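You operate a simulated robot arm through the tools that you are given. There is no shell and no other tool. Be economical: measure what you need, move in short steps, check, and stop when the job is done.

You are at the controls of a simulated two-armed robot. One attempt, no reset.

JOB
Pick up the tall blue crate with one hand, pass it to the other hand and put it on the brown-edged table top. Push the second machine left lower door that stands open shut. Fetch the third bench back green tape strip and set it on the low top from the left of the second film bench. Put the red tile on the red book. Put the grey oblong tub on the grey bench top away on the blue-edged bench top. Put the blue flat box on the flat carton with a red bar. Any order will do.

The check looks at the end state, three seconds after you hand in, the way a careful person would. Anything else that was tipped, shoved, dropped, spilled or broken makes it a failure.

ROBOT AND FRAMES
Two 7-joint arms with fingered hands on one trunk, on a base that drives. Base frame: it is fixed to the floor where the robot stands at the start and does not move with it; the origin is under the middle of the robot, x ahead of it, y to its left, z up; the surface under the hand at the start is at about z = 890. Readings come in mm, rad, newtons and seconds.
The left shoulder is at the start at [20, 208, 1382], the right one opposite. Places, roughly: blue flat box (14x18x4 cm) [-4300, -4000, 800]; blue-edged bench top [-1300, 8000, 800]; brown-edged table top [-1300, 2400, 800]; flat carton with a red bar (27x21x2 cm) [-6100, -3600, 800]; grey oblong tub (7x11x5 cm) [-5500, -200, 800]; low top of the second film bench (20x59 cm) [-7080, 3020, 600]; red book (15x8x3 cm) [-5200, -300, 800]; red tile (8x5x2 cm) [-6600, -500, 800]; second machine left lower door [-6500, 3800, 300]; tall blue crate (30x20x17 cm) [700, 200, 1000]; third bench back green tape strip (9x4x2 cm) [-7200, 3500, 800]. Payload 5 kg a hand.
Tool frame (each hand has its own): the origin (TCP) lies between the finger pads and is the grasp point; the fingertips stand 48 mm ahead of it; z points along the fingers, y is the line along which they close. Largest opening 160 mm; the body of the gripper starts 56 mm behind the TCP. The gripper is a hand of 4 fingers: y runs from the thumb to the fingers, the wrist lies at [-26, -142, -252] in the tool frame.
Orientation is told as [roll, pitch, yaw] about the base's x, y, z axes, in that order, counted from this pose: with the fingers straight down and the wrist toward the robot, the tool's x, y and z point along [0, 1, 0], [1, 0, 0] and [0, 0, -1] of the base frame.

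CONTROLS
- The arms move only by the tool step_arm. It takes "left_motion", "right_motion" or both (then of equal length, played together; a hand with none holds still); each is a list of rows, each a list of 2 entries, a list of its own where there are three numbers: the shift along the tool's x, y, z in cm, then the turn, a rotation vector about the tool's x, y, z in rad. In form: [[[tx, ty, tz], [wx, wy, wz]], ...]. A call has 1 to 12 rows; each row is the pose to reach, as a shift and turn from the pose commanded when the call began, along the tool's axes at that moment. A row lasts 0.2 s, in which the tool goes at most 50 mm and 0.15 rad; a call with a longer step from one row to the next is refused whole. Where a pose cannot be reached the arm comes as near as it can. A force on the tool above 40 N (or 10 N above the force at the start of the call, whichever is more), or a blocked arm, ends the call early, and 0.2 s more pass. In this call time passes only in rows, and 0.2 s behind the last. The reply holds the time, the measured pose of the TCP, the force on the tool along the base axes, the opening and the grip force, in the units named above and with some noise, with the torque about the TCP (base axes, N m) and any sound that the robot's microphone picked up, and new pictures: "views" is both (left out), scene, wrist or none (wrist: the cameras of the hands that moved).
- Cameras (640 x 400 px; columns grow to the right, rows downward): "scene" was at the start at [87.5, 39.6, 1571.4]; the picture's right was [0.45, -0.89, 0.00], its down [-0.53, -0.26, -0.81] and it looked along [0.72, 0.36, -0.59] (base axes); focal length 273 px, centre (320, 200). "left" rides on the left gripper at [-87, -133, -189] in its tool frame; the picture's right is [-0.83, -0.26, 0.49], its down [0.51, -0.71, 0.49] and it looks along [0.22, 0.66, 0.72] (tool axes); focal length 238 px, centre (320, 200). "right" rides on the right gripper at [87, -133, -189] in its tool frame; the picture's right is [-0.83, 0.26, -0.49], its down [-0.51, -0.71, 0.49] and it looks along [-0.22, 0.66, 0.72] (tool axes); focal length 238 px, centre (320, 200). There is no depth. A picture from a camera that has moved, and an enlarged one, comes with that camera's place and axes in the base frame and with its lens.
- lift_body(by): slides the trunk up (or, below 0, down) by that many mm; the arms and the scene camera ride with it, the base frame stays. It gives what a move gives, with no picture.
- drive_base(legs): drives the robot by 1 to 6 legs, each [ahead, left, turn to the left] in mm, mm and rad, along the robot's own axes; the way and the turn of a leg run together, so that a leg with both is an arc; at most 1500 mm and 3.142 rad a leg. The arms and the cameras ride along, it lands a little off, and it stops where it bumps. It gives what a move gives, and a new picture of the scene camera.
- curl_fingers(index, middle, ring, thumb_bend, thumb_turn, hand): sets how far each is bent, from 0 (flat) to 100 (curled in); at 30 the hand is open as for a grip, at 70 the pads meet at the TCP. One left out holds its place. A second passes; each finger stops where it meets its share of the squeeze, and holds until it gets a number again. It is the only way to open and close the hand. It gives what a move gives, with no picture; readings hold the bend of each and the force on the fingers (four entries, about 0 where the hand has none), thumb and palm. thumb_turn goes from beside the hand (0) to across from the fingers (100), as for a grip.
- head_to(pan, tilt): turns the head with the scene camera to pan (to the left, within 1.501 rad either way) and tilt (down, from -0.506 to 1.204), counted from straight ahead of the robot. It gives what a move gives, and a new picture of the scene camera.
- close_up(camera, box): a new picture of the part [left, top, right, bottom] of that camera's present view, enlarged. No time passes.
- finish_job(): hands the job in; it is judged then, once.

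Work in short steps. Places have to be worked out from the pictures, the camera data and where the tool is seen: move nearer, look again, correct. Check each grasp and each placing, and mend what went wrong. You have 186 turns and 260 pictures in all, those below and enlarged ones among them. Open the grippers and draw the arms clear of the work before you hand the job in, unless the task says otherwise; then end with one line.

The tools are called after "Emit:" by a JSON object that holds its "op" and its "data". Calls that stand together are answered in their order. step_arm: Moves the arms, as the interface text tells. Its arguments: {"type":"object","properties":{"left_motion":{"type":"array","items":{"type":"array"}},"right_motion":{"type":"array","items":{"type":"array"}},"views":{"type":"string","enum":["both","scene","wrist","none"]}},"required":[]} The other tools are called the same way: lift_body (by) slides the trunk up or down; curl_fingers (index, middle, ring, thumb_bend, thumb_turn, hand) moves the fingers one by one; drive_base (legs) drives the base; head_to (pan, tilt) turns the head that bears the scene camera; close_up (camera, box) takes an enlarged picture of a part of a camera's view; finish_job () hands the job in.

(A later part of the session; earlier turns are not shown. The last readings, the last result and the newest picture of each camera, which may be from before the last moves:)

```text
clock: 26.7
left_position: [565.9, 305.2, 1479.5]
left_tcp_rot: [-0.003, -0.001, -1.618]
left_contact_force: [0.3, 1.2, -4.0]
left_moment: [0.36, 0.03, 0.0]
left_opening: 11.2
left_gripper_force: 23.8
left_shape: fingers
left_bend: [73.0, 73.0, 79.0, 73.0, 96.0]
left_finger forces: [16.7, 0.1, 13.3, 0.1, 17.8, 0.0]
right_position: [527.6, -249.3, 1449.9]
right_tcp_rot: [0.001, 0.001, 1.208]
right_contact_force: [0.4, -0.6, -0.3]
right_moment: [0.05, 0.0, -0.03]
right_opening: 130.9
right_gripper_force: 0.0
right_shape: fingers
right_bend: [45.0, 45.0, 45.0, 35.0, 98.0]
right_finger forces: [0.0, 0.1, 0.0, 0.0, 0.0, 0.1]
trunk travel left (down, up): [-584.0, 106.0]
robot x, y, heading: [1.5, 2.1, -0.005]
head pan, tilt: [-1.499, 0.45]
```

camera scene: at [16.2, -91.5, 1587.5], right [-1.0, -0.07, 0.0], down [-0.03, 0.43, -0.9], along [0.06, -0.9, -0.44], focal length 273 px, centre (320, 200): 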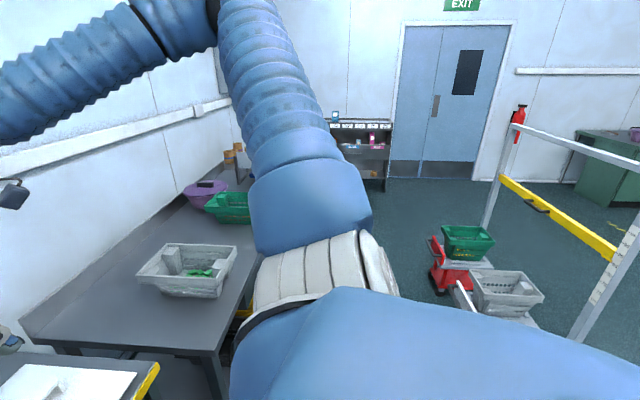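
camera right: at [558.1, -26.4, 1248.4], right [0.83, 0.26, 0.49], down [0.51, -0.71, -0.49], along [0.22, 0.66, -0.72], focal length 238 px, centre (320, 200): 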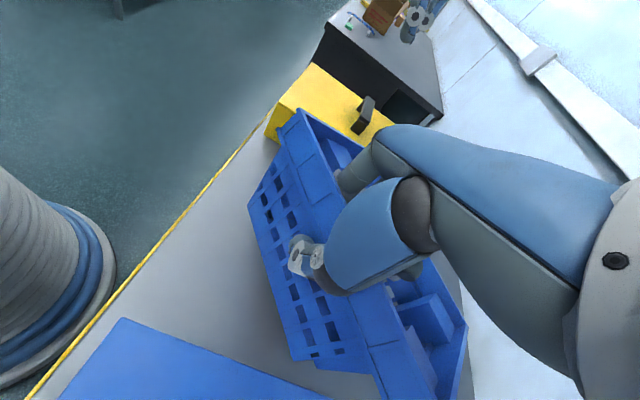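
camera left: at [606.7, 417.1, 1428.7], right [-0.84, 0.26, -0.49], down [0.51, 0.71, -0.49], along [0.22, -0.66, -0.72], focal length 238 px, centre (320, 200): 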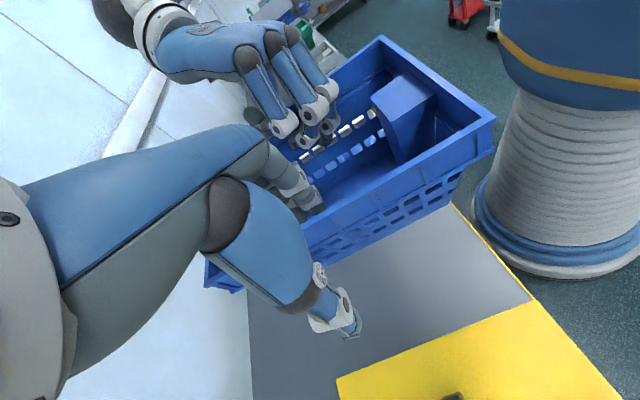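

Space behind is free. I back off 340 mm and turn left to face along the aisle.

Emit:
{"op": "drive_base", "data": {"legs": [[-340, 0, 0], [0, 0, 1.57]]}}

Emit:
{"op": "head_to", "data": {"pan": 0.5, "tilt": 0.55}}

```text
clock: 32.7
left_position: [-645.4, 564.9, 1480.2]
left_tcp_rot: [0.001, 0.001, -0.046]
left_contact_force: [0.5, -0.8, -4.6]
left_moment: [-0.03, 0.39, -0.04]
left_opening: 10.8
left_gripper_force: 21.7
left_shape: fingers
left_bend: [73.0, 73.0, 79.0, 73.0, 96.0]
left_finger forces: [15.9, 0.1, 9.8, 0.0, 17.7, 0.0]
right_position: [-91.2, 529.0, 1451.9]
right_tcp_rot: [0.002, -0.001, 2.781]
right_contact_force: [0.4, -0.2, 0.1]
right_moment: [0.0, 0.0, -0.02]
right_opening: 130.7
right_gripper_force: 0.1
right_shape: fingers
right_bend: [45.0, 45.0, 45.0, 35.0, 98.0]
right_finger forces: [0.0, 0.0, 0.1, 0.0, 0.0, 0.0]
trunk travel left (down, up): [-584.0, 106.0]
robot x, y, heading: [-339.6, -0.3, 1.579]
head pan, tilt: [-1.499, 0.45]
camera scene: at [-248.4, 18.3, 1787.5], right [0.07, -1.0, 0.0], down [-0.43, -0.03, -0.9], along [0.9, 0.07, -0.44], focal length 273 px, centre (320, 200)
```

scene: 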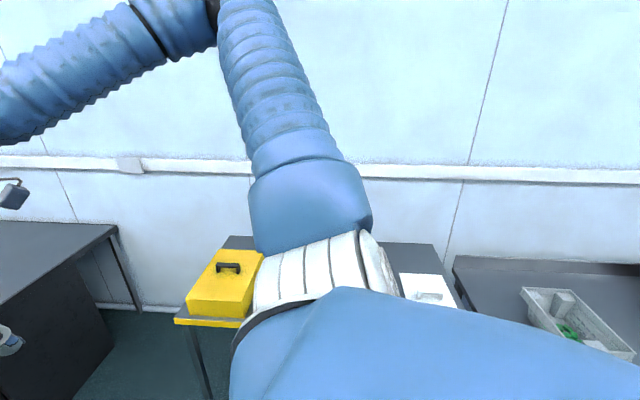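

```text
clock: 34.6
left_position: [-646.0, 564.5, 1481.0]
left_tcp_rot: [0.0, 0.0, -0.045]
left_contact_force: [0.3, 0.4, -5.4]
left_moment: [-0.05, 0.32, 0.02]
left_opening: 11.2
left_gripper_force: 21.8
left_shape: fingers
left_bend: [73.0, 73.0, 79.0, 73.0, 96.0]
left_finger forces: [16.0, 0.0, 9.8, 0.0, 17.7, 0.0]
right_position: [-91.2, 529.7, 1451.6]
right_tcp_rot: [0.003, 0.0, 2.783]
right_contact_force: [-0.1, 0.3, 1.0]
right_moment: [-0.06, 0.01, -0.02]
right_opening: 131.0
right_gripper_force: 0.1
right_shape: fingers
right_bend: [45.0, 45.0, 45.0, 35.0, 98.0]
right_finger forces: [0.0, 0.1, 0.0, 0.0, 0.0, 0.0]
trunk travel left (down, up): [-584.0, 106.0]
robot x, y, heading: [-337.0, -2.6, 1.573]
head pan, tilt: [0.499, 0.55]
camera scene: at [-383.4, 90.2, 1778.4], right [0.88, 0.48, 0.0], down [0.25, -0.46, -0.85], along [-0.41, 0.75, -0.52], focal length 273 px, centre (320, 200)
```

scene: 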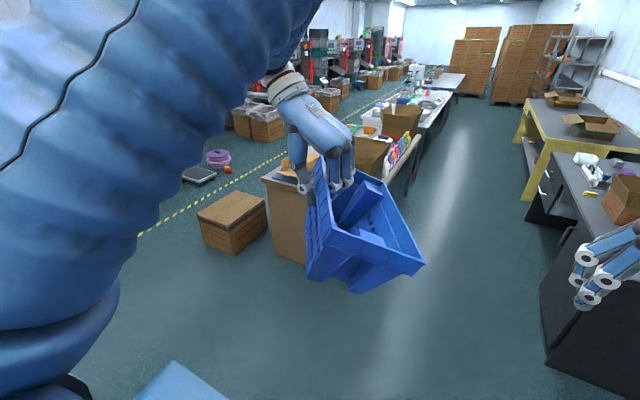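

The aisle is clear. I drive 1300 mm along it and look left at the table.

Emit:
{"op": "drive_base", "data": {"legs": [[1300, 0, 0]]}}

Emit:
{"op": "head_to", "data": {"pan": 1.0, "tilt": 0.7}}

```text
clock: 41.2
left_position: [-658.7, 1865.1, 1480.9]
left_tcp_rot: [0.0, 0.002, -0.039]
left_contact_force: [-0.3, 0.3, -4.7]
left_moment: [-0.07, 0.36, 0.0]
left_opening: 10.7
left_gripper_force: 22.1
left_shape: fingers
left_bend: [73.0, 73.0, 79.0, 73.0, 96.0]
left_finger forces: [15.9, 0.1, 9.9, 0.1, 17.7, 0.0]
right_position: [-103.5, 1832.6, 1451.2]
right_tcp_rot: [0.001, 0.0, 2.788]
right_contact_force: [-1.5, -0.1, 0.1]
right_moment: [0.01, -0.03, -0.03]
right_opening: 130.8
right_gripper_force: 0.1
right_shape: fingers
right_bend: [45.0, 45.0, 45.0, 35.0, 98.0]
right_finger forces: [0.1, 0.0, 0.1, 0.0, 0.0, 0.0]
trunk travel left (down, up): [-584.0, 106.0]
robot x, y, heading: [-347.1, 1299.7, 1.579]
head pan, tilt: [0.499, 0.55]
camera scene: at [-392.7, 1392.0, 1778.4], right [0.87, 0.49, 0.0], down [0.25, -0.46, -0.85], along [-0.42, 0.74, -0.52], focal length 273 px, centre (320, 200)
```

scene: 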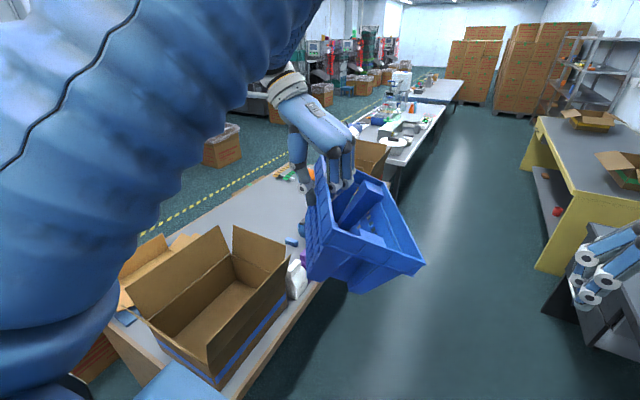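

```text
clock: 42.1
left_position: [-657.8, 1864.5, 1480.4]
left_tcp_rot: [-0.001, -0.001, -0.041]
left_contact_force: [-0.9, -0.4, -4.8]
left_moment: [-0.06, 0.37, 0.03]
left_opening: 10.9
left_gripper_force: 21.6
left_shape: fingers
left_bend: [73.0, 73.0, 79.0, 73.0, 96.0]
left_finger forces: [16.2, 0.0, 9.8, 0.1, 17.7, 0.1]
right_position: [-102.5, 1831.8, 1450.8]
right_tcp_rot: [0.0, 0.001, 2.789]
right_contact_force: [-0.2, 0.0, -0.1]
right_moment: [0.01, -0.01, 0.0]
right_opening: 130.6
right_gripper_force: 0.1
right_shape: fingers
right_bend: [45.0, 45.0, 45.0, 35.0, 98.0]
right_finger forces: [0.0, 0.0, 0.1, 0.0, 0.0, 0.0]
trunk travel left (down, up): [-584.0, 106.0]
robot x, y, heading: [-349.3, 1302.9, 1.578]
head pan, tilt: [1.0, 0.7]
camera scene: at [-420.9, 1358.9, 1765.3], right [0.53, 0.85, 0.0], down [0.55, -0.34, -0.76], along [-0.65, 0.41, -0.64], focal length 273 px, centre (320, 200)
```

scene: 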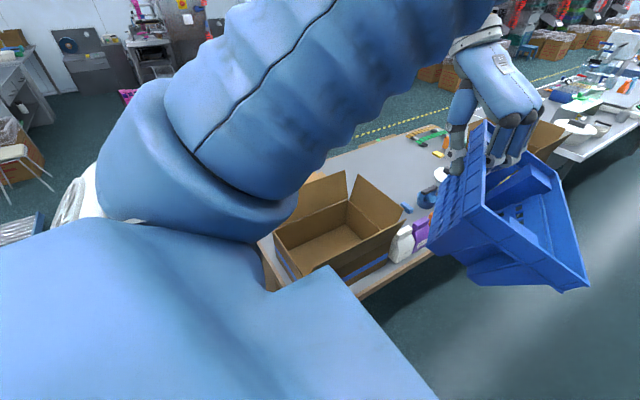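

There is free space mid-table around [-1400,2400]. I drive on 1050 mm, turn to face the table and look.

Emit:
{"op": "drive_base", "data": {"legs": [[1080, 0, 0], [0, 0, 1.57]]}}

Emit:
{"op": "head_to", "data": {"pan": 0.0, "tilt": 0.8}}

```text
clock: 51.4
left_position: [-924.5, 2034.1, 1480.5]
left_tcp_rot: [-0.001, 0.0, 1.557]
left_contact_force: [-0.3, 0.4, -4.7]
left_moment: [-0.35, -0.11, 0.02]
left_opening: 11.2
left_gripper_force: 21.3
left_shape: fingers
left_bend: [73.0, 73.0, 79.0, 73.0, 96.0]
left_finger forces: [15.7, 0.1, 8.0, 0.1, 17.7, 0.0]
right_position: [-906.2, 2589.6, 1450.9]
right_tcp_rot: [0.001, 0.001, -1.898]
right_contact_force: [-0.1, 1.1, -0.1]
right_moment: [-0.01, 0.03, -0.02]
right_opening: 130.9
right_gripper_force: 0.0
right_shape: fingers
right_bend: [45.0, 45.0, 45.0, 35.0, 98.0]
right_finger forces: [0.0, 0.0, 0.0, 0.0, 0.0, 0.0]
trunk travel left (down, up): [-584.0, 106.0]
robot x, y, heading: [-369.8, 2361.3, -3.105]
head pan, tilt: [1.0, 0.7]
camera scene: at [-426.2, 2285.7, 1765.3], right [-0.86, 0.51, 0.0], down [0.33, 0.55, -0.76], along [-0.39, -0.66, -0.64], focal length 273 px, centre (320, 200)
```

scene: 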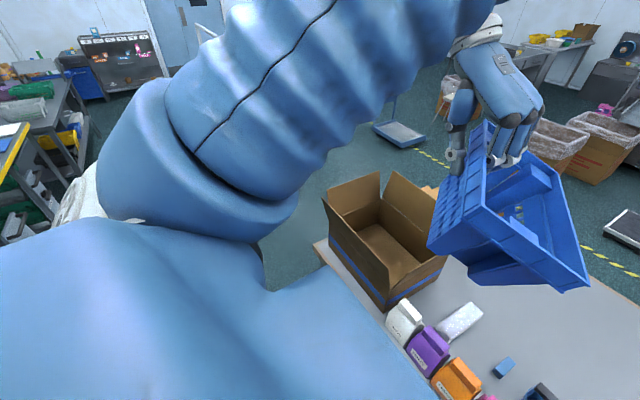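

```text
clock: 52.6
left_position: [-925.8, 2032.7, 1481.2]
left_tcp_rot: [0.0, 0.002, 1.556]
left_contact_force: [-1.1, -1.7, -4.1]
left_moment: [-0.33, -0.05, 0.0]
left_opening: 10.9
left_gripper_force: 20.5
left_shape: fingers
left_bend: [73.0, 73.0, 79.0, 73.0, 96.0]
left_finger forces: [15.7, 0.1, 8.0, 0.1, 17.7, 0.1]
right_position: [-906.4, 2590.0, 1450.6]
right_tcp_rot: [0.002, 0.0, -1.897]
right_contact_force: [0.2, 0.6, 0.1]
right_moment: [0.06, 0.01, 0.03]
right_opening: 130.8
right_gripper_force: 0.0
right_shape: fingers
right_bend: [45.0, 45.0, 45.0, 35.0, 98.0]
right_finger forces: [0.0, 0.1, 0.0, 0.1, 0.0, 0.1]
trunk travel left (down, up): [-584.0, 106.0]
robot x, y, heading: [-371.5, 2355.1, -3.11]
head pan, tilt: [0.0, 0.799]
camera scene: at [-463.6, 2355.5, 1757.0], right [-0.04, 1.0, 0.0], down [0.72, 0.03, -0.7], along [-0.7, -0.03, -0.72], focal length 273 px, centre (320, 200)
```

scene: 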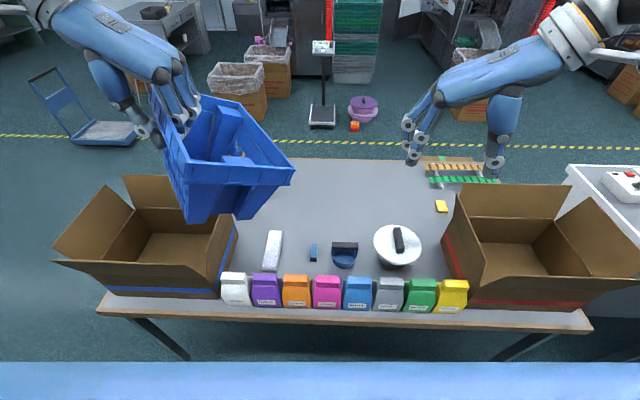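

Clear view: the middle back part of the table is free around [-1330,2430]. I move 130 mm closer and 150 mm right.

Emit:
{"op": "drive_base", "data": {"legs": [[130, -150, 0]]}}

```text
clock: 54.2
left_position: [-1059.0, 2174.4, 1480.8]
left_tcp_rot: [-0.001, -0.002, 1.559]
left_contact_force: [0.5, -0.2, -4.0]
left_moment: [-0.32, -0.03, 0.05]
left_opening: 10.9
left_gripper_force: 21.1
left_shape: fingers
left_bend: [73.0, 73.0, 79.0, 73.0, 96.0]
left_finger forces: [15.7, 0.0, 8.2, 0.0, 17.8, 0.0]
right_position: [-1043.7, 2731.0, 1451.8]
right_tcp_rot: [-0.001, 0.003, -1.894]
right_contact_force: [0.2, -0.4, -0.2]
right_moment: [0.04, 0.03, 0.0]
right_opening: 130.8
right_gripper_force: 0.0
right_shape: fingers
right_bend: [45.0, 45.0, 45.0, 35.0, 98.0]
right_finger forces: [0.0, 0.0, 0.1, 0.0, 0.0, 0.0]
trunk travel left (down, up): [-584.0, 106.0]
robot x, y, heading: [-505.7, 2501.3, -3.103]
head pan, tilt: [0.0, 0.799]
camera scene: at [-599.8, 2497.7, 1757.1], right [-0.04, 1.0, 0.0], down [0.72, 0.03, -0.7], along [-0.7, -0.03, -0.72], focal length 273 px, centre (320, 200)
```

scene: 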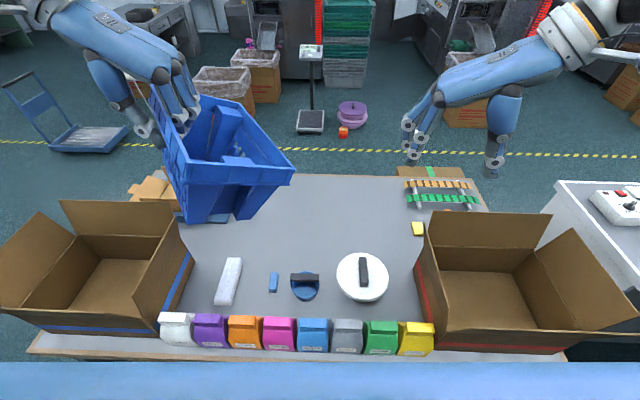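

I turn the left hand so the crate lies crosswise beyond it, moving it over the free area at height.

Emit:
{"op": "step_arm", "data": {"left_motion": [[[1.2, 2, 0], [0, 0, -0.145]], [[2.4, 4, 0], [0, 0, -0.29]], [[3.6, 6, 0], [0, 0, -0.435]], [[4.8, 8, 0], [0, 0, -0.58]], [[6, 10, 0], [0, 0, -0.725]], [[7.2, 12, 0], [0, 0, -0.87]], [[8.4, 14, 0], [0, 0, -1.015]], [[9.6, 16, 0], [0, 0, -1.16]], [[10.8, 18, 0], [0, 0, -1.305]], [[12, 20, 0], [0, 0, -1.45]], [[14, 22, 0], [0, 0, -1.58]]]}}

```text
clock: 56.6
left_position: [-1202.1, 2396.2, 1479.7]
left_tcp_rot: [0.004, -0.002, 3.139]
left_contact_force: [-0.2, -0.5, -4.9]
left_moment: [0.06, -0.39, 0.02]
left_opening: 10.6
left_gripper_force: 21.2
left_shape: fingers
left_bend: [73.0, 73.0, 79.0, 73.0, 96.0]
left_finger forces: [16.1, 0.0, 8.9, 0.1, 17.6, 0.1]
right_position: [-1046.3, 2732.7, 1450.0]
right_tcp_rot: [0.003, 0.002, -1.893]
right_contact_force: [0.1, 1.3, -0.7]
right_moment: [-0.05, -0.09, 0.03]
right_opening: 131.0
right_gripper_force: 0.1
right_shape: fingers
right_bend: [45.0, 45.0, 45.0, 35.0, 98.0]
right_finger forces: [0.0, 0.0, 0.0, 0.1, 0.1, 0.0]
trunk travel left (down, up): [-584.0, 106.0]
robot x, y, heading: [-504.8, 2503.3, -3.104]
head pan, tilt: [0.0, 0.799]
camera scene: at [-603.2, 2501.3, 1756.8], right [-0.04, 1.0, 0.0], down [0.72, 0.03, -0.7], along [-0.7, -0.03, -0.72], focal length 273 px, centre (320, 200)
camera left: at [-1069.3, 2483.7, 1669.4], right [0.26, 0.83, -0.49], down [0.71, -0.51, -0.49], along [-0.66, -0.22, -0.72], focal length 238 px, centre (320, 200)
```

scene: 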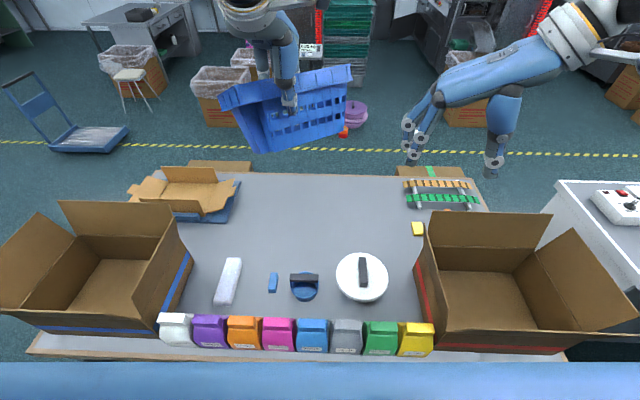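
left: 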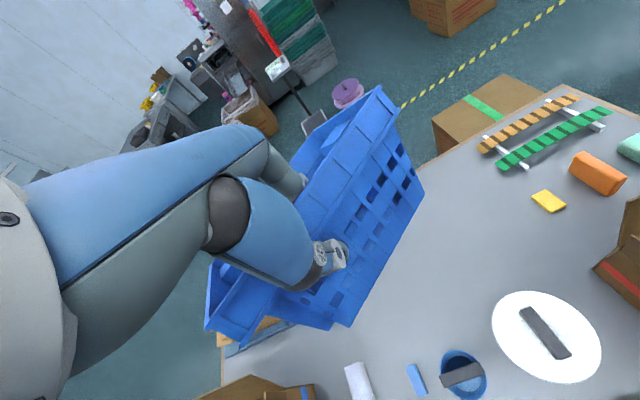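

The crate hangs tilted; I take enlarged views to measure the tilt.

Emit:
{"op": "close_up", "data": {"camera": "scene", "box": [190, 20, 390, 170]}}

Emit:
{"op": "close_up", "data": {"camera": "left", "box": [180, 60, 480, 360]}}

```text
2.67 times, centred on (290, 95) of scene
camera zoom: at [-603.2, 2501.3, 1756.8], right [-0.04, 1.0, 0.0], down [0.72, 0.03, -0.7], along [-0.7, -0.03, -0.72], focal length 727 px, centre (400, 480)
```

zoom: 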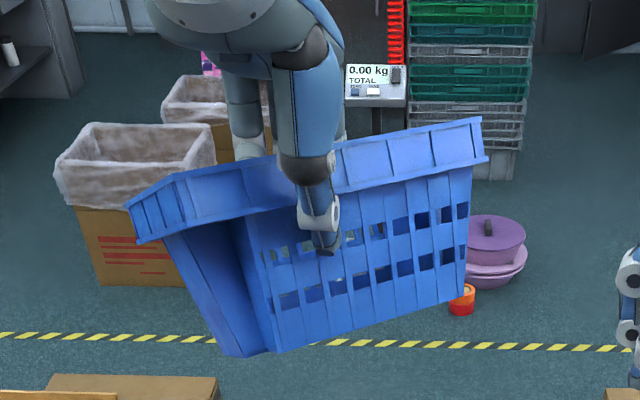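

```text
1.33 times, centred on (330, 210) of left
camera zoom: at [-1069.3, 2483.7, 1669.4], right [0.26, 0.83, -0.49], down [0.71, -0.51, -0.49], along [-0.66, -0.22, -0.72], focal length 318 px, centre (307, 187)
```

zoom: 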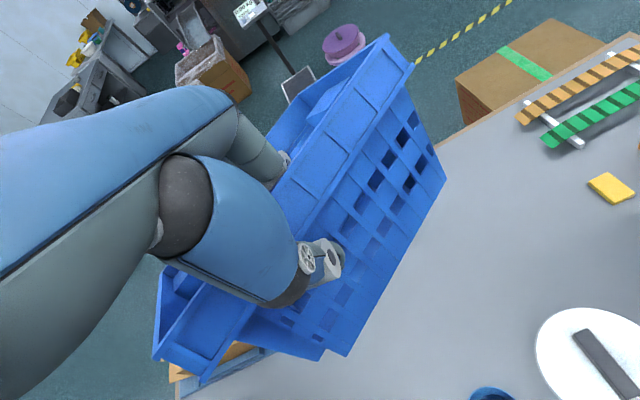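

Measured: the crate sits yawed 37° in the grip, sags about 12° on its far side and 6° along its length. I level it by turning the hand, shift 6 cm further over the table, and pull the right hand up and back.

Emit:
{"op": "step_arm", "data": {"left_motion": [[[0, 2, 0], [-0.07, 0.015, 0]], [[0, 4, 0], [-0.14, 0.03, 0]], [[0, 6, 0], [-0.213, 0.047, 0]], [[0, 6, 0], [-0.213, 0.047, 0]]], "right_motion": [[[3.6, -1.2, -4], [0, 0, 0]], [[7.2, -2.4, -8], [0, 0, 0]], [[10.8, -3.6, -12], [0, 0, 0]], [[14.2, -4.8, -15], [0, 0, 0]]], "views": "none"}}

Emit:
{"op": "lift_body", "data": {"by": -380}}

Emit:
{"op": "close_up", "data": {"camera": "scene", "box": [0, 0, 640, 400]}}

Emit:
{"op": "close_up", "data": {"camera": "left", "box": [180, 60, 480, 360]}}

```text
refused: row 1 steps farther than a row can; nothing moved
```

```text
clock: 60.3
left_position: [-1199.1, 2396.1, 1100.0]
left_tcp_rot: [0.001, 0.002, 3.143]
left_contact_force: [0.3, -0.8, -4.3]
left_moment: [0.05, -0.37, 0.02]
left_opening: 10.8
left_gripper_force: 21.6
left_shape: fingers
left_bend: [73.0, 73.0, 79.0, 73.0, 96.0]
left_finger forces: [15.9, 0.0, 9.1, 0.1, 17.9, 0.0]
right_position: [-1045.0, 2732.1, 1071.6]
right_tcp_rot: [0.002, -0.001, -1.893]
right_contact_force: [1.7, 1.1, 1.2]
right_moment: [0.14, -0.07, 0.03]
right_opening: 133.2
right_gripper_force: 0.9
right_shape: fingers
right_bend: [45.0, 45.0, 45.0, 34.0, 98.0]
right_finger forces: [0.1, 0.0, 0.1, 0.0, 1.8, 0.0]
trunk travel left (down, up): [-204.0, 486.0]
robot x, y, heading: [-511.1, 2502.6, -3.104]
head pan, tilt: [0.0, 0.799]
```

```text
1.00 times, centred on (320, 200) of scene (not enlarged: the box is as wide or as high as the picture)
camera zoom: at [-600.8, 2499.7, 1377.1], right [-0.04, 1.0, 0.0], down [0.72, 0.03, -0.7], along [-0.7, -0.03, -0.72], focal length 273 px, centre (320, 200)
```

zoom: 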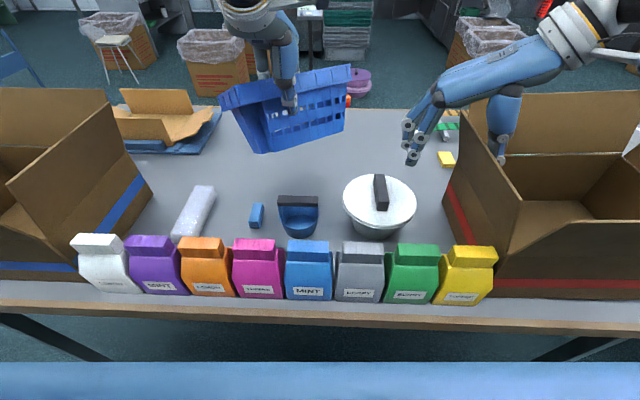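

```text
1.33 times, centred on (330, 210) of left
camera zoom: at [-1067.3, 2482.2, 1290.6], right [0.26, 0.83, -0.49], down [0.71, -0.51, -0.49], along [-0.66, -0.22, -0.72], focal length 318 px, centre (307, 187)
```

zoom: 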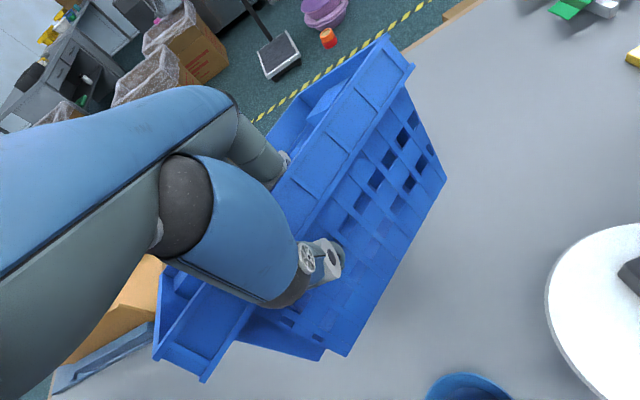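

The arm move was refused (step too long) and the trunk went down, so the right thumb lightly touches the carton. I lift the right hand straight up first, then back, while levelling the crate.

Emit:
{"op": "step_arm", "data": {"left_motion": [[[0, 2, 0], [-0.07, 0.015, 0]], [[0, 4, 0], [-0.14, 0.03, 0]], [[0, 6, 0], [-0.213, 0.047, 0]], [[0, 6, 0], [-0.213, 0.047, 0]], [[0, 6, 0], [-0.213, 0.047, 0]], [[0, 6, 0], [-0.213, 0.047, 0]], [[0, 6, 0], [-0.213, 0.047, 0]]], "right_motion": [[[0, 0, -4], [0, 0, 0]], [[0, 0, -8], [0, 0, 0]], [[0, 0, -12], [0, 0, 0]], [[1, 0, -16], [0, 0, 0]], [[4.5, -1, -18], [0, 0, 0]], [[9, -2, -19], [0, 0, 0]], [[13, -3, -20], [0, 0, 0]]]}}

```text
clock: 61.9
left_position: [-1258.8, 2396.2, 1101.6]
left_tcp_rot: [0.049, -0.211, 3.135]
left_contact_force: [-0.1, -0.3, -3.3]
left_moment: [0.07, -0.36, 0.04]
left_opening: 11.0
left_gripper_force: 21.0
left_shape: fingers
left_bend: [73.0, 73.0, 79.0, 73.0, 96.0]
left_finger forces: [15.8, 0.0, 9.0, 0.1, 18.6, 0.1]
right_position: [-910.8, 2721.0, 1270.6]
right_tcp_rot: [0.002, -0.001, -1.895]
right_contact_force: [0.1, 0.5, 0.4]
right_moment: [-0.07, 0.05, -0.01]
right_opening: 131.0
right_gripper_force: 0.0
right_shape: fingers
right_bend: [45.0, 45.0, 45.0, 35.0, 97.0]
right_finger forces: [0.0, 0.0, 0.1, 0.0, 0.1, 0.1]
trunk travel left (down, up): [-204.0, 486.0]
robot x, y, heading: [-508.2, 2500.6, -3.102]
head pan, tilt: [0.0, 0.799]
camera scene: at [-600.0, 2500.1, 1377.1], right [-0.04, 1.0, 0.0], down [0.72, 0.03, -0.7], along [-0.7, -0.03, -0.72], focal length 273 px, centre (320, 200)
camera right: at [-787.1, 2818.3, 1461.0], right [-0.87, 0.02, 0.49], down [-0.25, 0.83, -0.49], along [-0.42, -0.55, -0.72], focal length 238 px, centre (320, 200)
camera left: at [-1089.4, 2491.0, 1255.2], right [0.15, 0.81, -0.57], down [0.59, -0.53, -0.61], along [-0.79, -0.25, -0.56], focal length 238 px, centre (320, 200)
```

scene: 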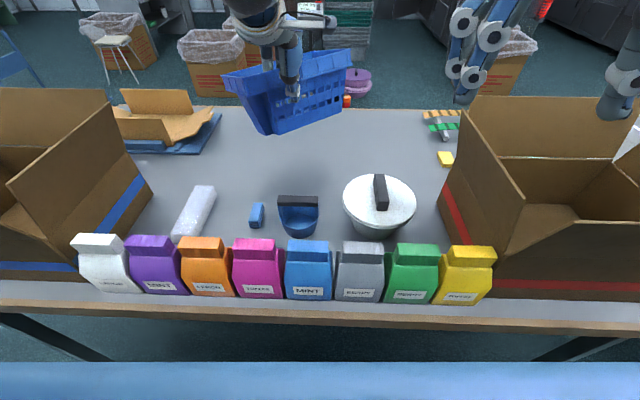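
right: 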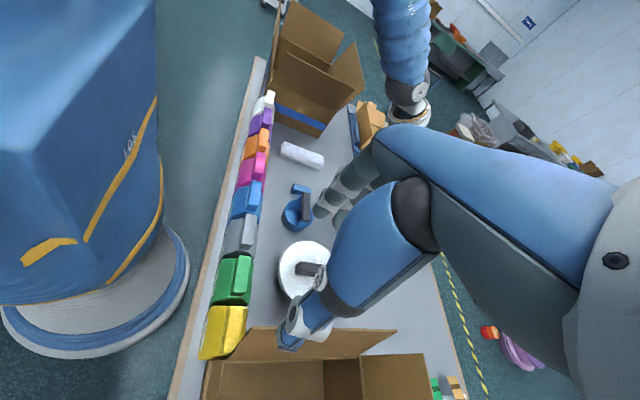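
left: 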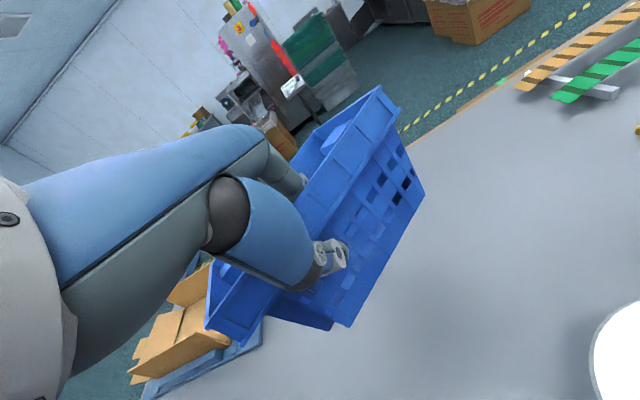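

Crate looks nearly level now. I lower it 13 cm straight down with the arm.

Emit:
{"op": "step_arm", "data": {"left_motion": [[[-0.2, -0.9, 4.2], [0, 0, 0]], [[-0.4, -1.8, 8.4], [0, 0, 0]], [[-0.6, -2.7, 12.7], [0, 0, 0]]]}}

```text
clock: 62.7
left_position: [-1261.5, 2394.0, 968.4]
left_tcp_rot: [0.046, -0.213, 3.139]
left_contact_force: [-1.8, -0.1, -3.3]
left_moment: [0.14, -0.47, -0.08]
left_opening: 10.8
left_gripper_force: 23.0
left_shape: fingers
left_bend: [73.0, 73.0, 79.0, 73.0, 96.0]
left_finger forces: [15.9, 0.0, 11.2, 0.0, 18.4, 0.1]
right_position: [-912.7, 2719.7, 1270.3]
right_tcp_rot: [0.002, -0.002, -1.895]
right_contact_force: [-0.3, -0.3, 0.2]
right_moment: [-0.01, -0.08, 0.03]
right_opening: 131.2
right_gripper_force: 0.1
right_shape: fingers
right_bend: [45.0, 45.0, 45.0, 35.0, 97.0]
right_finger forces: [0.0, 0.0, 0.0, 0.0, 0.0, 0.0]
trunk travel left (down, up): [-204.0, 486.0]
robot x, y, heading: [-507.3, 2499.1, -3.107]
head pan, tilt: [0.0, 0.799]
camera scene: at [-602.2, 2499.5, 1376.8], right [-0.04, 1.0, 0.0], down [0.72, 0.03, -0.7], along [-0.7, -0.03, -0.72], focal length 273 px, centre (320, 200)
camera left: at [-1092.1, 2488.7, 1122.6], right [0.15, 0.81, -0.57], down [0.59, -0.53, -0.61], along [-0.79, -0.25, -0.56], focal length 238 px, centre (320, 200)
```

scene: 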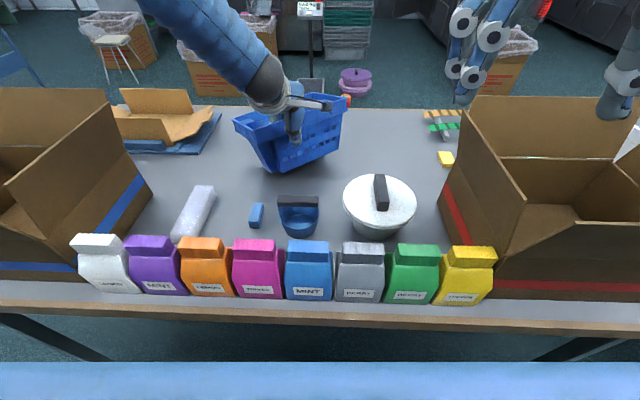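
left: 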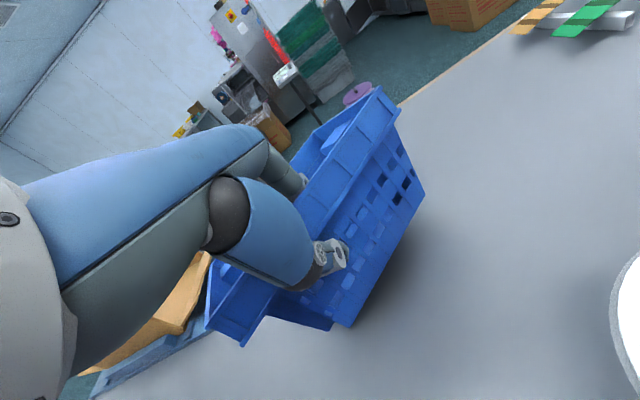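

Still hanging (no upward force). I go down 2 cm more in small steps.

Emit:
{"op": "step_arm", "data": {"left_motion": [[[-0.05, -0.2, 1.0], [0, 0, 0]], [[-0.1, -0.4, 2.0], [0, 0, 0]]], "views": "none"}}

Emit:
{"op": "close_up", "data": {"camera": "scene", "box": [190, 60, 390, 210]}}

```text
clock: 63.3
left_position: [-1260.3, 2395.6, 950.6]
left_tcp_rot: [0.05, -0.214, 3.136]
left_contact_force: [-0.3, -1.7, -2.5]
left_moment: [-0.32, -0.15, 0.06]
left_opening: 10.3
left_gripper_force: 22.9
left_shape: fingers
left_bend: [73.0, 73.0, 80.0, 73.0, 96.0]
left_finger forces: [15.6, 0.1, 14.4, 0.1, 15.7, 0.0]
right_position: [-911.2, 2719.7, 1271.1]
right_tcp_rot: [0.002, -0.001, -1.894]
right_contact_force: [0.4, -0.4, 0.4]
right_moment: [0.01, 0.01, 0.04]
right_opening: 131.4
right_gripper_force: 0.1
right_shape: fingers
right_bend: [45.0, 45.0, 45.0, 35.0, 97.0]
right_finger forces: [0.1, 0.0, 0.0, 0.0, 0.0, 0.1]
trunk travel left (down, up): [-204.0, 486.0]
robot x, y, heading: [-507.0, 2502.9, -3.1]
head pan, tilt: [0.0, 0.799]
```

```text
2.67 times, centred on (290, 135) of scene
camera zoom: at [-600.6, 2499.5, 1377.0], right [-0.04, 1.0, 0.0], down [0.72, 0.03, -0.7], along [-0.7, -0.03, -0.72], focal length 727 px, centre (400, 373)
```

zoom: 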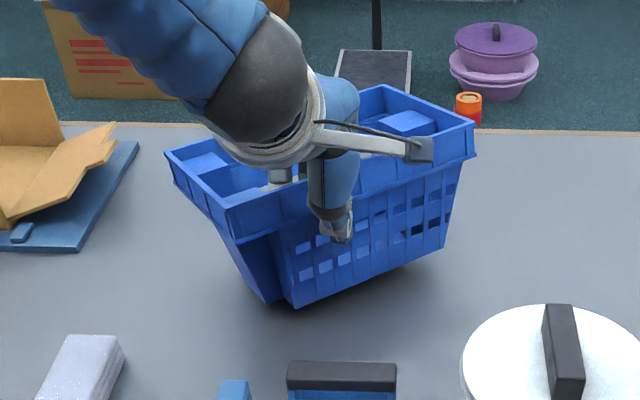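

The near-left corner starts touching. I lower further so it settles flat.

Emit:
{"op": "step_arm", "data": {"left_motion": [[[-0.05, -0.2, 0.9], [0, 0, 0]], [[-0.1, -0.4, 1.8], [0, 0, 0]]], "views": "none"}}

Emit:
{"op": "close_up", "data": {"camera": "scene", "box": [190, 60, 390, 210]}}

```text
clock: 63.9
left_position: [-1262.1, 2394.4, 931.8]
left_tcp_rot: [0.048, -0.213, 3.136]
left_contact_force: [-0.4, -0.9, 1.7]
left_moment: [-0.54, -0.08, 0.15]
left_opening: 10.0
left_gripper_force: 25.3
left_shape: fingers
left_bend: [73.0, 73.0, 80.0, 73.0, 96.0]
left_finger forces: [16.4, 0.1, 16.2, 0.0, 17.3, 0.0]
right_position: [-910.9, 2720.0, 1270.9]
right_tcp_rot: [0.002, -0.001, -1.895]
right_contact_force: [-0.1, 0.4, -1.0]
right_moment: [-0.02, 0.0, 0.03]
right_opening: 131.3
right_gripper_force: 0.1
right_shape: fingers
right_bend: [45.0, 45.0, 45.0, 35.0, 97.0]
right_finger forces: [0.0, 0.0, 0.0, 0.0, 0.0, 0.1]
trunk travel left (down, up): [-204.0, 486.0]
robot x, y, heading: [-507.4, 2503.0, -3.102]
head pan, tilt: [0.0, 0.799]
```

```text
2.67 times, centred on (290, 135) of scene
camera zoom: at [-600.6, 2499.7, 1377.0], right [-0.04, 1.0, 0.0], down [0.72, 0.03, -0.7], along [-0.7, -0.03, -0.72], focal length 727 px, centre (400, 373)
```

zoom: 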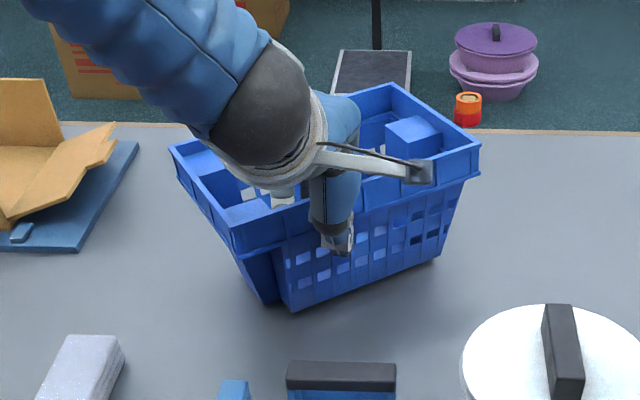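

Almost flat. One more centimetre.

Emit:
{"op": "step_arm", "data": {"left_motion": [[[0, -0.1, 0.6], [0, 0, 0]], [[-0.05, -0.2, 1.2], [0, 0, 0]]], "views": "none"}}

Emit:
{"op": "close_up", "data": {"camera": "left", "box": [180, 60, 480, 360]}}

```text
clock: 64.5
left_position: [-1261.8, 2395.7, 926.2]
left_tcp_rot: [0.046, -0.222, 3.137]
left_contact_force: [1.1, 4.0, 28.0]
left_moment: [-1.14, -0.45, -0.01]
left_opening: 9.5
left_gripper_force: 35.2
left_shape: fingers
left_bend: [73.0, 73.0, 81.0, 73.0, 96.0]
left_finger forces: [19.2, 0.0, 28.3, 0.1, 23.2, 0.0]
right_position: [-909.2, 2721.0, 1270.7]
right_tcp_rot: [0.0, 0.001, -1.894]
right_contact_force: [-0.5, -0.3, -0.2]
right_moment: [0.02, 0.0, 0.03]
right_opening: 131.1
right_gripper_force: 0.0
right_shape: fingers
right_bend: [45.0, 45.0, 45.0, 35.0, 97.0]
right_finger forces: [0.0, 0.1, 0.0, 0.0, 0.1, 0.1]
trunk travel left (down, up): [-204.0, 486.0]
robot x, y, heading: [-506.2, 2504.3, -3.103]
head pan, tilt: [0.0, 0.799]
```

```text
1.33 times, centred on (330, 210) of left
camera zoom: at [-1091.4, 2491.1, 1077.6], right [0.14, 0.81, -0.57], down [0.59, -0.53, -0.61], along [-0.8, -0.25, -0.55], focal length 318 px, centre (307, 187)
```

zoom: 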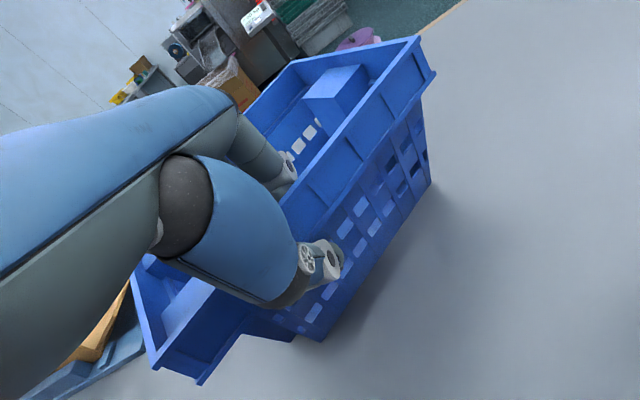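

Seated firmly (28 N). I ease off slightly and open the hand.

Emit:
{"op": "step_arm", "data": {"left_motion": [[[0, 0.08, -0.4], [0, 0, 0]]], "views": "none"}}

Emit:
{"op": "curl_fingers", "data": {"hand": "left", "index": 45, "middle": 45, "ring": 45, "thumb_bend": 45}}

```text
clock: 64.9
left_position: [-1260.7, 2396.7, 926.5]
left_tcp_rot: [0.049, -0.213, 3.134]
left_contact_force: [-3.0, 6.2, 23.3]
left_moment: [-0.93, -0.17, -0.06]
left_opening: 9.4
left_gripper_force: 34.7
left_shape: fingers
left_bend: [73.0, 73.0, 81.0, 73.0, 96.0]
left_finger forces: [19.3, 0.0, 27.6, 0.1, 21.5, 0.0]
right_position: [-909.6, 2720.2, 1270.8]
right_tcp_rot: [0.0, -0.001, -1.895]
right_contact_force: [-0.3, 0.2, 0.4]
right_moment: [0.04, 0.03, -0.02]
right_opening: 131.2
right_gripper_force: 0.0
right_shape: fingers
right_bend: [45.0, 45.0, 45.0, 35.0, 97.0]
right_finger forces: [0.1, 0.1, 0.1, 0.0, 0.0, 0.0]
trunk travel left (down, up): [-204.0, 486.0]
robot x, y, heading: [-504.8, 2503.8, -3.105]
head pan, tilt: [0.0, 0.799]
```

```text
clock: 65.9
left_position: [-1260.9, 2395.0, 922.5]
left_tcp_rot: [0.05, -0.213, 3.137]
left_contact_force: [-0.5, -0.3, 0.5]
left_moment: [0.0, -0.02, 0.02]
left_opening: 110.7
left_gripper_force: 0.1
left_shape: fingers
left_bend: [45.0, 45.0, 45.0, 45.0, 97.0]
left_finger forces: [0.0, 0.1, 0.0, 0.0, 0.1, 0.1]
right_position: [-910.9, 2720.2, 1271.5]
right_tcp_rot: [0.002, 0.001, -1.893]
right_contact_force: [-0.9, 0.3, 0.8]
right_moment: [-0.06, 0.01, 0.01]
right_opening: 131.1
right_gripper_force: 0.1
right_shape: fingers
right_bend: [45.0, 45.0, 45.0, 35.0, 97.0]
right_finger forces: [0.0, 0.0, 0.1, 0.0, 0.0, 0.0]
trunk travel left (down, up): [-204.0, 486.0]
robot x, y, heading: [-508.4, 2503.3, -3.106]
head pan, tilt: [0.0, 0.799]
```

Released with no contact forces. I withdraw straight up.

Emit:
{"op": "step_arm", "data": {"left_motion": [[[0.2, 0.9, -4.2], [0, 0, 0]], [[0.4, 1.8, -8.4], [0, 0, 0]], [[0.6, 2.7, -12.7], [0, 0, 0]], [[0.8, 3.6, -17], [0, 0, 0]], [[1.0, 4.5, -21.3], [0, 0, 0]], [[1.2, 5.4, -25.5], [0, 0, 0]]], "views": "scene"}}

```text
clock: 67.3
left_position: [-1260.6, 2393.9, 1184.4]
left_tcp_rot: [0.048, -0.213, 3.135]
left_contact_force: [1.3, 0.7, -0.7]
left_moment: [-0.04, 0.16, 0.02]
left_opening: 111.1
left_gripper_force: 0.0
left_shape: fingers
left_bend: [45.0, 45.0, 45.0, 45.0, 97.0]
left_finger forces: [0.0, 0.0, 0.1, 0.0, 0.0, 0.0]
right_position: [-909.4, 2720.0, 1272.3]
right_tcp_rot: [0.0, 0.0, -1.894]
right_contact_force: [1.2, -0.1, 0.6]
right_moment: [0.0, 0.11, 0.0]
right_opening: 131.3
right_gripper_force: 0.1
right_shape: fingers
right_bend: [45.0, 45.0, 45.0, 35.0, 97.0]
right_finger forces: [0.0, 0.1, 0.0, 0.0, 0.1, 0.0]
trunk travel left (down, up): [-204.0, 486.0]
robot x, y, heading: [-508.0, 2501.2, -3.105]
head pan, tilt: [0.0, 0.799]
camera scene: at [-599.3, 2500.0, 1377.1], right [-0.04, 1.0, 0.0], down [0.72, 0.03, -0.7], along [-0.7, -0.03, -0.72], focal length 273 px, centre (320, 200)
```

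scene: 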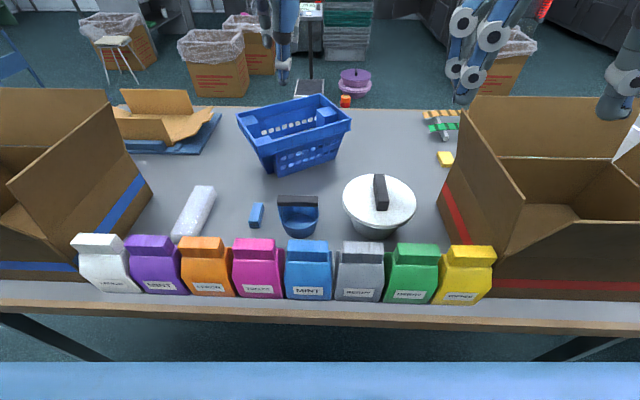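

The crate stands upright on the brown-edged table. I pull the left arm in, then leave along the aisle.

Emit:
{"op": "step_arm", "data": {"left_motion": [[[2.5, -2.9, -1.9], [0.03, -0.007, 0]], [[5, -5.9, -3.7], [0.06, -0.013, 0]], [[7.6, -8.9, -5.5], [0.09, -0.02, 0]], [[10.1, -11.9, -7.3], [0.12, -0.027, 0]], [[12.6, -14.9, -9.2], [0.15, -0.033, 0]], [[15.2, -17.9, -11], [0.18, -0.04, 0]], [[17.7, -20.8, -12.8], [0.213, -0.047, 0]]], "views": "none"}}

Emit:
{"op": "lift_body", "data": {"by": 150}}

Emit:
{"op": "drive_base", "data": {"legs": [[-160, 0, -0.037], [0, 1450, 0]]}}

Emit:
{"op": "head_to", "data": {"pan": 0.2, "tilt": 0.3}}

```text
clock: 68.9
left_position: [-1026.6, 2222.8, 1277.5]
left_tcp_rot: [0.001, 0.001, 3.14]
left_contact_force: [1.2, -0.4, 0.9]
left_moment: [0.0, 0.05, 0.01]
left_opening: 111.3
left_gripper_force: 0.2
left_shape: fingers
left_bend: [45.0, 45.0, 45.0, 45.0, 97.0]
left_finger forces: [0.0, 0.1, 0.1, 0.0, 0.0, 0.0]
right_position: [-909.9, 2719.9, 1271.5]
right_tcp_rot: [0.001, 0.0, -1.893]
right_contact_force: [0.7, -0.7, 1.1]
right_moment: [0.04, 0.07, 0.01]
right_opening: 131.1
right_gripper_force: 0.1
right_shape: fingers
right_bend: [45.0, 45.0, 45.0, 35.0, 97.0]
right_finger forces: [0.0, 0.0, 0.0, 0.1, 0.1, 0.1]
trunk travel left (down, up): [-204.0, 486.0]
robot x, y, heading: [-505.7, 2502.2, -3.103]
head pan, tilt: [0.0, 0.799]
```

```text
clock: 70.7
left_position: [-1028.0, 2224.3, 1425.7]
left_tcp_rot: [0.001, 0.002, 3.141]
left_contact_force: [0.1, -0.4, -0.3]
left_moment: [0.01, 0.02, -0.02]
left_opening: 110.9
left_gripper_force: 0.0
left_shape: fingers
left_bend: [45.0, 45.0, 45.0, 45.0, 97.0]
left_finger forces: [0.0, 0.0, 0.0, 0.1, 0.0, 0.0]
right_position: [-909.8, 2719.0, 1421.8]
right_tcp_rot: [0.003, 0.0, -1.894]
right_contact_force: [0.4, 0.1, 0.3]
right_moment: [0.02, 0.02, -0.01]
right_opening: 131.3
right_gripper_force: 0.1
right_shape: fingers
right_bend: [45.0, 45.0, 45.0, 35.0, 97.0]
right_finger forces: [0.0, 0.0, 0.0, 0.0, 0.1, 0.0]
trunk travel left (down, up): [-354.0, 336.0]
robot x, y, heading: [-509.8, 2504.9, -3.103]
head pan, tilt: [0.0, 0.799]
```

```text
clock: 79.0
left_position: [-874.5, 779.1, 1426.1]
left_tcp_rot: [-0.001, 0.0, 3.104]
left_contact_force: [-1.4, -1.1, 0.2]
left_moment: [0.03, -0.01, -0.02]
left_opening: 111.4
left_gripper_force: 0.0
left_shape: fingers
left_bend: [45.0, 45.0, 45.0, 45.0, 97.0]
left_finger forces: [0.0, 0.1, 0.0, 0.0, 0.0, 0.0]
right_position: [-737.4, 1269.8, 1421.7]
right_tcp_rot: [0.0, 0.001, -1.932]
right_contact_force: [1.0, 0.2, 0.1]
right_moment: [0.0, -0.01, 0.03]
right_opening: 131.2
right_gripper_force: 0.0
right_shape: fingers
right_bend: [45.0, 45.0, 45.0, 35.0, 97.0]
right_finger forces: [0.1, 0.0, 0.0, 0.0, 0.0, 0.0]
trunk travel left (down, up): [-354.0, 336.0]
robot x, y, heading: [-343.4, 1039.0, -3.139]
head pan, tilt: [0.0, 0.799]
camera scene: at [-436.3, 1037.8, 1527.0], right [0.0, 1.0, 0.0], down [0.72, 0.0, -0.7], along [-0.7, 0.0, -0.72], focal length 273 px, centre (320, 200)
```

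scene: 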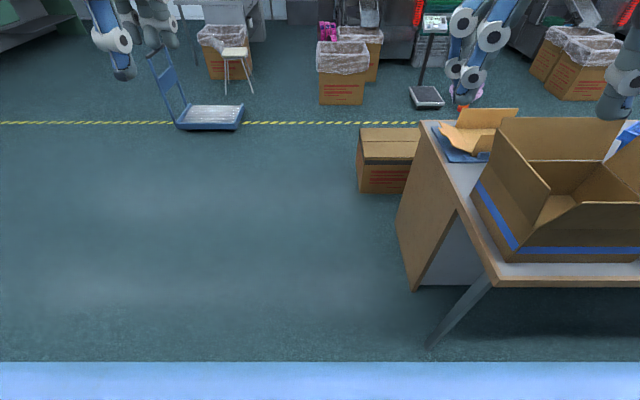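

```text
clock: 79.9
left_position: [-873.9, 778.9, 1426.8]
left_tcp_rot: [0.002, -0.001, 3.104]
left_contact_force: [-0.7, 0.0, -0.7]
left_moment: [-0.02, -0.01, 0.0]
left_opening: 111.0
left_gripper_force: 0.0
left_shape: fingers
left_bend: [45.0, 45.0, 45.0, 45.0, 97.0]
left_finger forces: [0.1, 0.0, 0.0, 0.0, 0.0, 0.0]
right_position: [-737.4, 1271.1, 1420.2]
right_tcp_rot: [0.001, 0.0, -1.933]
right_contact_force: [-0.7, 0.2, -0.6]
right_moment: [0.01, -0.03, 0.0]
right_opening: 131.2
right_gripper_force: 0.0
right_shape: fingers
right_bend: [45.0, 45.0, 45.0, 35.0, 97.0]
right_finger forces: [0.1, 0.0, 0.0, 0.0, 0.0, 0.1]
trunk travel left (down, up): [-354.0, 336.0]
robot x, y, heading: [-345.9, 1038.9, -3.139]
head pan, tilt: [0.201, 0.3]
camera scene: at [-447.1, 1019.6, 1571.3], right [-0.2, 0.98, 0.0], down [0.29, 0.06, -0.95], along [-0.94, -0.19, -0.3], focal length 273 px, centre (320, 200)
```

scene: 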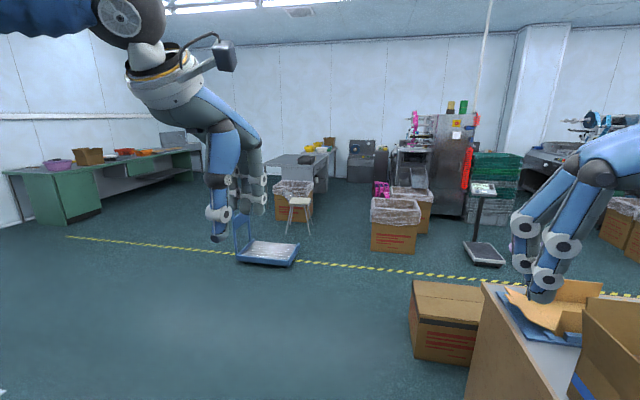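

Route: west along y ≈ 750 between the trolley and the floor carton toward the grey bench at about x −4700. I drive to x ≈ −2950.

Emit:
{"op": "drive_base", "data": {"legs": [[0, 290, 0], [1500, 0, 0], [1100, 0, 0]]}}

```text
clock: 94.1
left_position: [-3468.4, 579.0, 1426.7]
left_tcp_rot: [-0.001, 0.0, 3.059]
left_contact_force: [-1.0, -0.7, -0.2]
left_moment: [-0.01, -0.04, 0.0]
left_opening: 110.9
left_gripper_force: 0.0
left_shape: fingers
left_bend: [45.0, 45.0, 45.0, 45.0, 97.0]
left_finger forces: [0.0, 0.0, 0.0, 0.0, 0.0, 0.1]
right_position: [-3310.2, 1063.6, 1422.2]
right_tcp_rot: [0.002, -0.001, -1.975]
right_contact_force: [-0.6, -0.3, 0.3]
right_moment: [0.03, -0.03, -0.01]
right_opening: 131.1
right_gripper_force: 0.0
right_shape: fingers
right_bend: [45.0, 45.0, 45.0, 35.0, 97.0]
right_finger forces: [0.1, 0.0, 0.1, 0.1, 0.0, 0.0]
trunk travel left (down, up): [-354.0, 336.0]
robot x, y, heading: [-2927.5, 813.7, 3.098]
head pan, tilt: [0.201, 0.3]
camera scene: at [-3030.6, 800.6, 1571.4], right [-0.16, 0.99, 0.0], down [0.29, 0.05, -0.96], along [-0.94, -0.15, -0.3], focal length 273 px, centre (320, 200)
```

scene: 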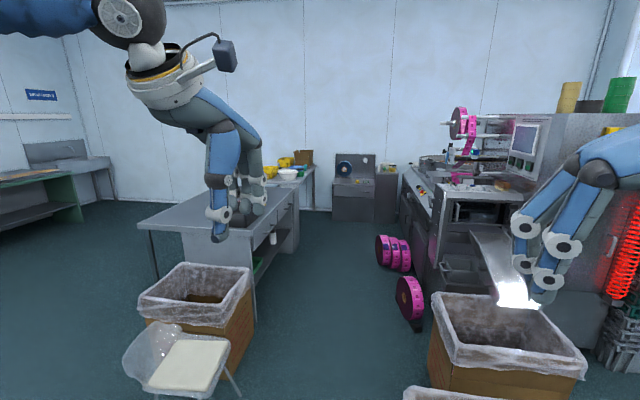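

The grey bench spans x ≈ −4600…−5760, y ≈ −850…100 with a lane on its +y side. I drive down the lane to x ≈ −5350 and turn to face the bench.

Emit:
{"op": "drive_base", "data": {"legs": [[0, 140, 0.043], [1400, 0, 0], [1020, 0, 0], [0, 0, 1.57]]}}

Emit:
{"op": "head_to", "data": {"pan": 0.0, "tilt": 0.8}}

```text
clock: 110.8
left_position: [-5117.3, 151.5, 1426.7]
left_tcp_rot: [0.001, 0.0, -1.62]
left_contact_force: [-0.1, -0.3, 0.3]
left_moment: [0.02, -0.03, -0.01]
left_opening: 111.1
left_gripper_force: 0.1
left_shape: fingers
left_bend: [45.0, 45.0, 45.0, 45.0, 97.0]
left_finger forces: [0.1, 0.0, 0.0, 0.0, 0.0, 0.1]
right_position: [-5606.1, 292.8, 1421.7]
right_tcp_rot: [0.001, 0.001, -0.373]
right_contact_force: [0.0, 0.6, -0.5]
right_moment: [0.02, 0.06, 0.03]
right_opening: 131.4
right_gripper_force: 0.0
right_shape: fingers
right_bend: [45.0, 45.0, 45.0, 35.0, 97.0]
right_finger forces: [0.1, 0.1, 0.1, 0.0, 0.0, 0.0]
trunk travel left (down, up): [-354.0, 336.0]
robot x, y, heading: [-5369.7, 680.2, -1.58]
head pan, tilt: [0.201, 0.3]
camera scene: at [-5353.2, 582.0, 1571.4], right [-0.98, -0.19, 0.0], down [-0.06, 0.29, -0.96], along [0.18, -0.94, -0.3], focal length 273 px, centre (320, 200)
```

scene: 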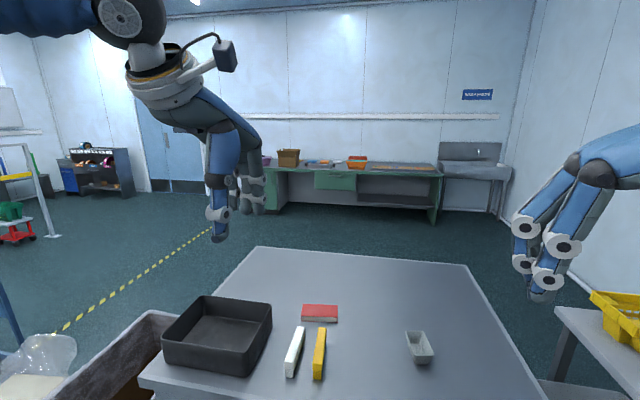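

```text
clock: 111.7
left_position: [-5117.6, 150.6, 1426.7]
left_tcp_rot: [0.0, -0.001, -1.622]
left_contact_force: [0.2, 0.0, -0.4]
left_moment: [-0.03, -0.01, -0.02]
left_opening: 111.3
left_gripper_force: 0.1
left_shape: fingers
left_bend: [45.0, 45.0, 45.0, 45.0, 97.0]
left_finger forces: [0.0, 0.0, 0.0, 0.1, 0.0, 0.0]
right_position: [-5605.0, 291.8, 1420.9]
right_tcp_rot: [0.003, 0.0, -0.375]
right_contact_force: [0.5, 0.2, 0.4]
right_moment: [0.03, 0.03, 0.0]
right_opening: 131.3
right_gripper_force: 0.1
right_shape: fingers
right_bend: [45.0, 45.0, 45.0, 35.0, 97.0]
right_finger forces: [0.0, 0.0, 0.0, 0.0, 0.1, 0.0]
trunk travel left (down, up): [-354.0, 336.0]
robot x, y, heading: [-5369.8, 681.1, -1.582]
head pan, tilt: [0.0, 0.799]
camera scene: at [-5371.8, 593.0, 1527.1], right [-1.0, 0.01, 0.0], down [0.01, 0.72, -0.7], along [-0.01, -0.7, -0.72], focal length 273 px, centre (320, 200)
```

scene: 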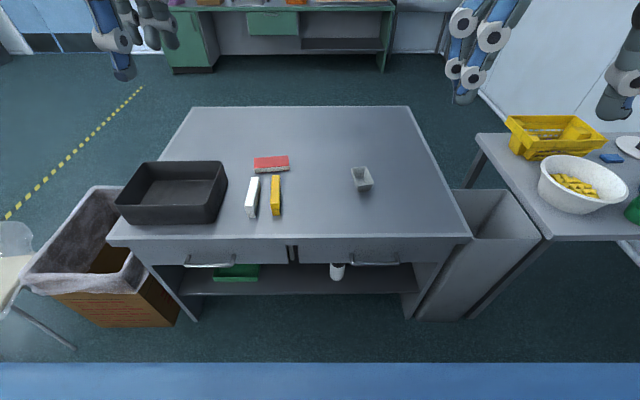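

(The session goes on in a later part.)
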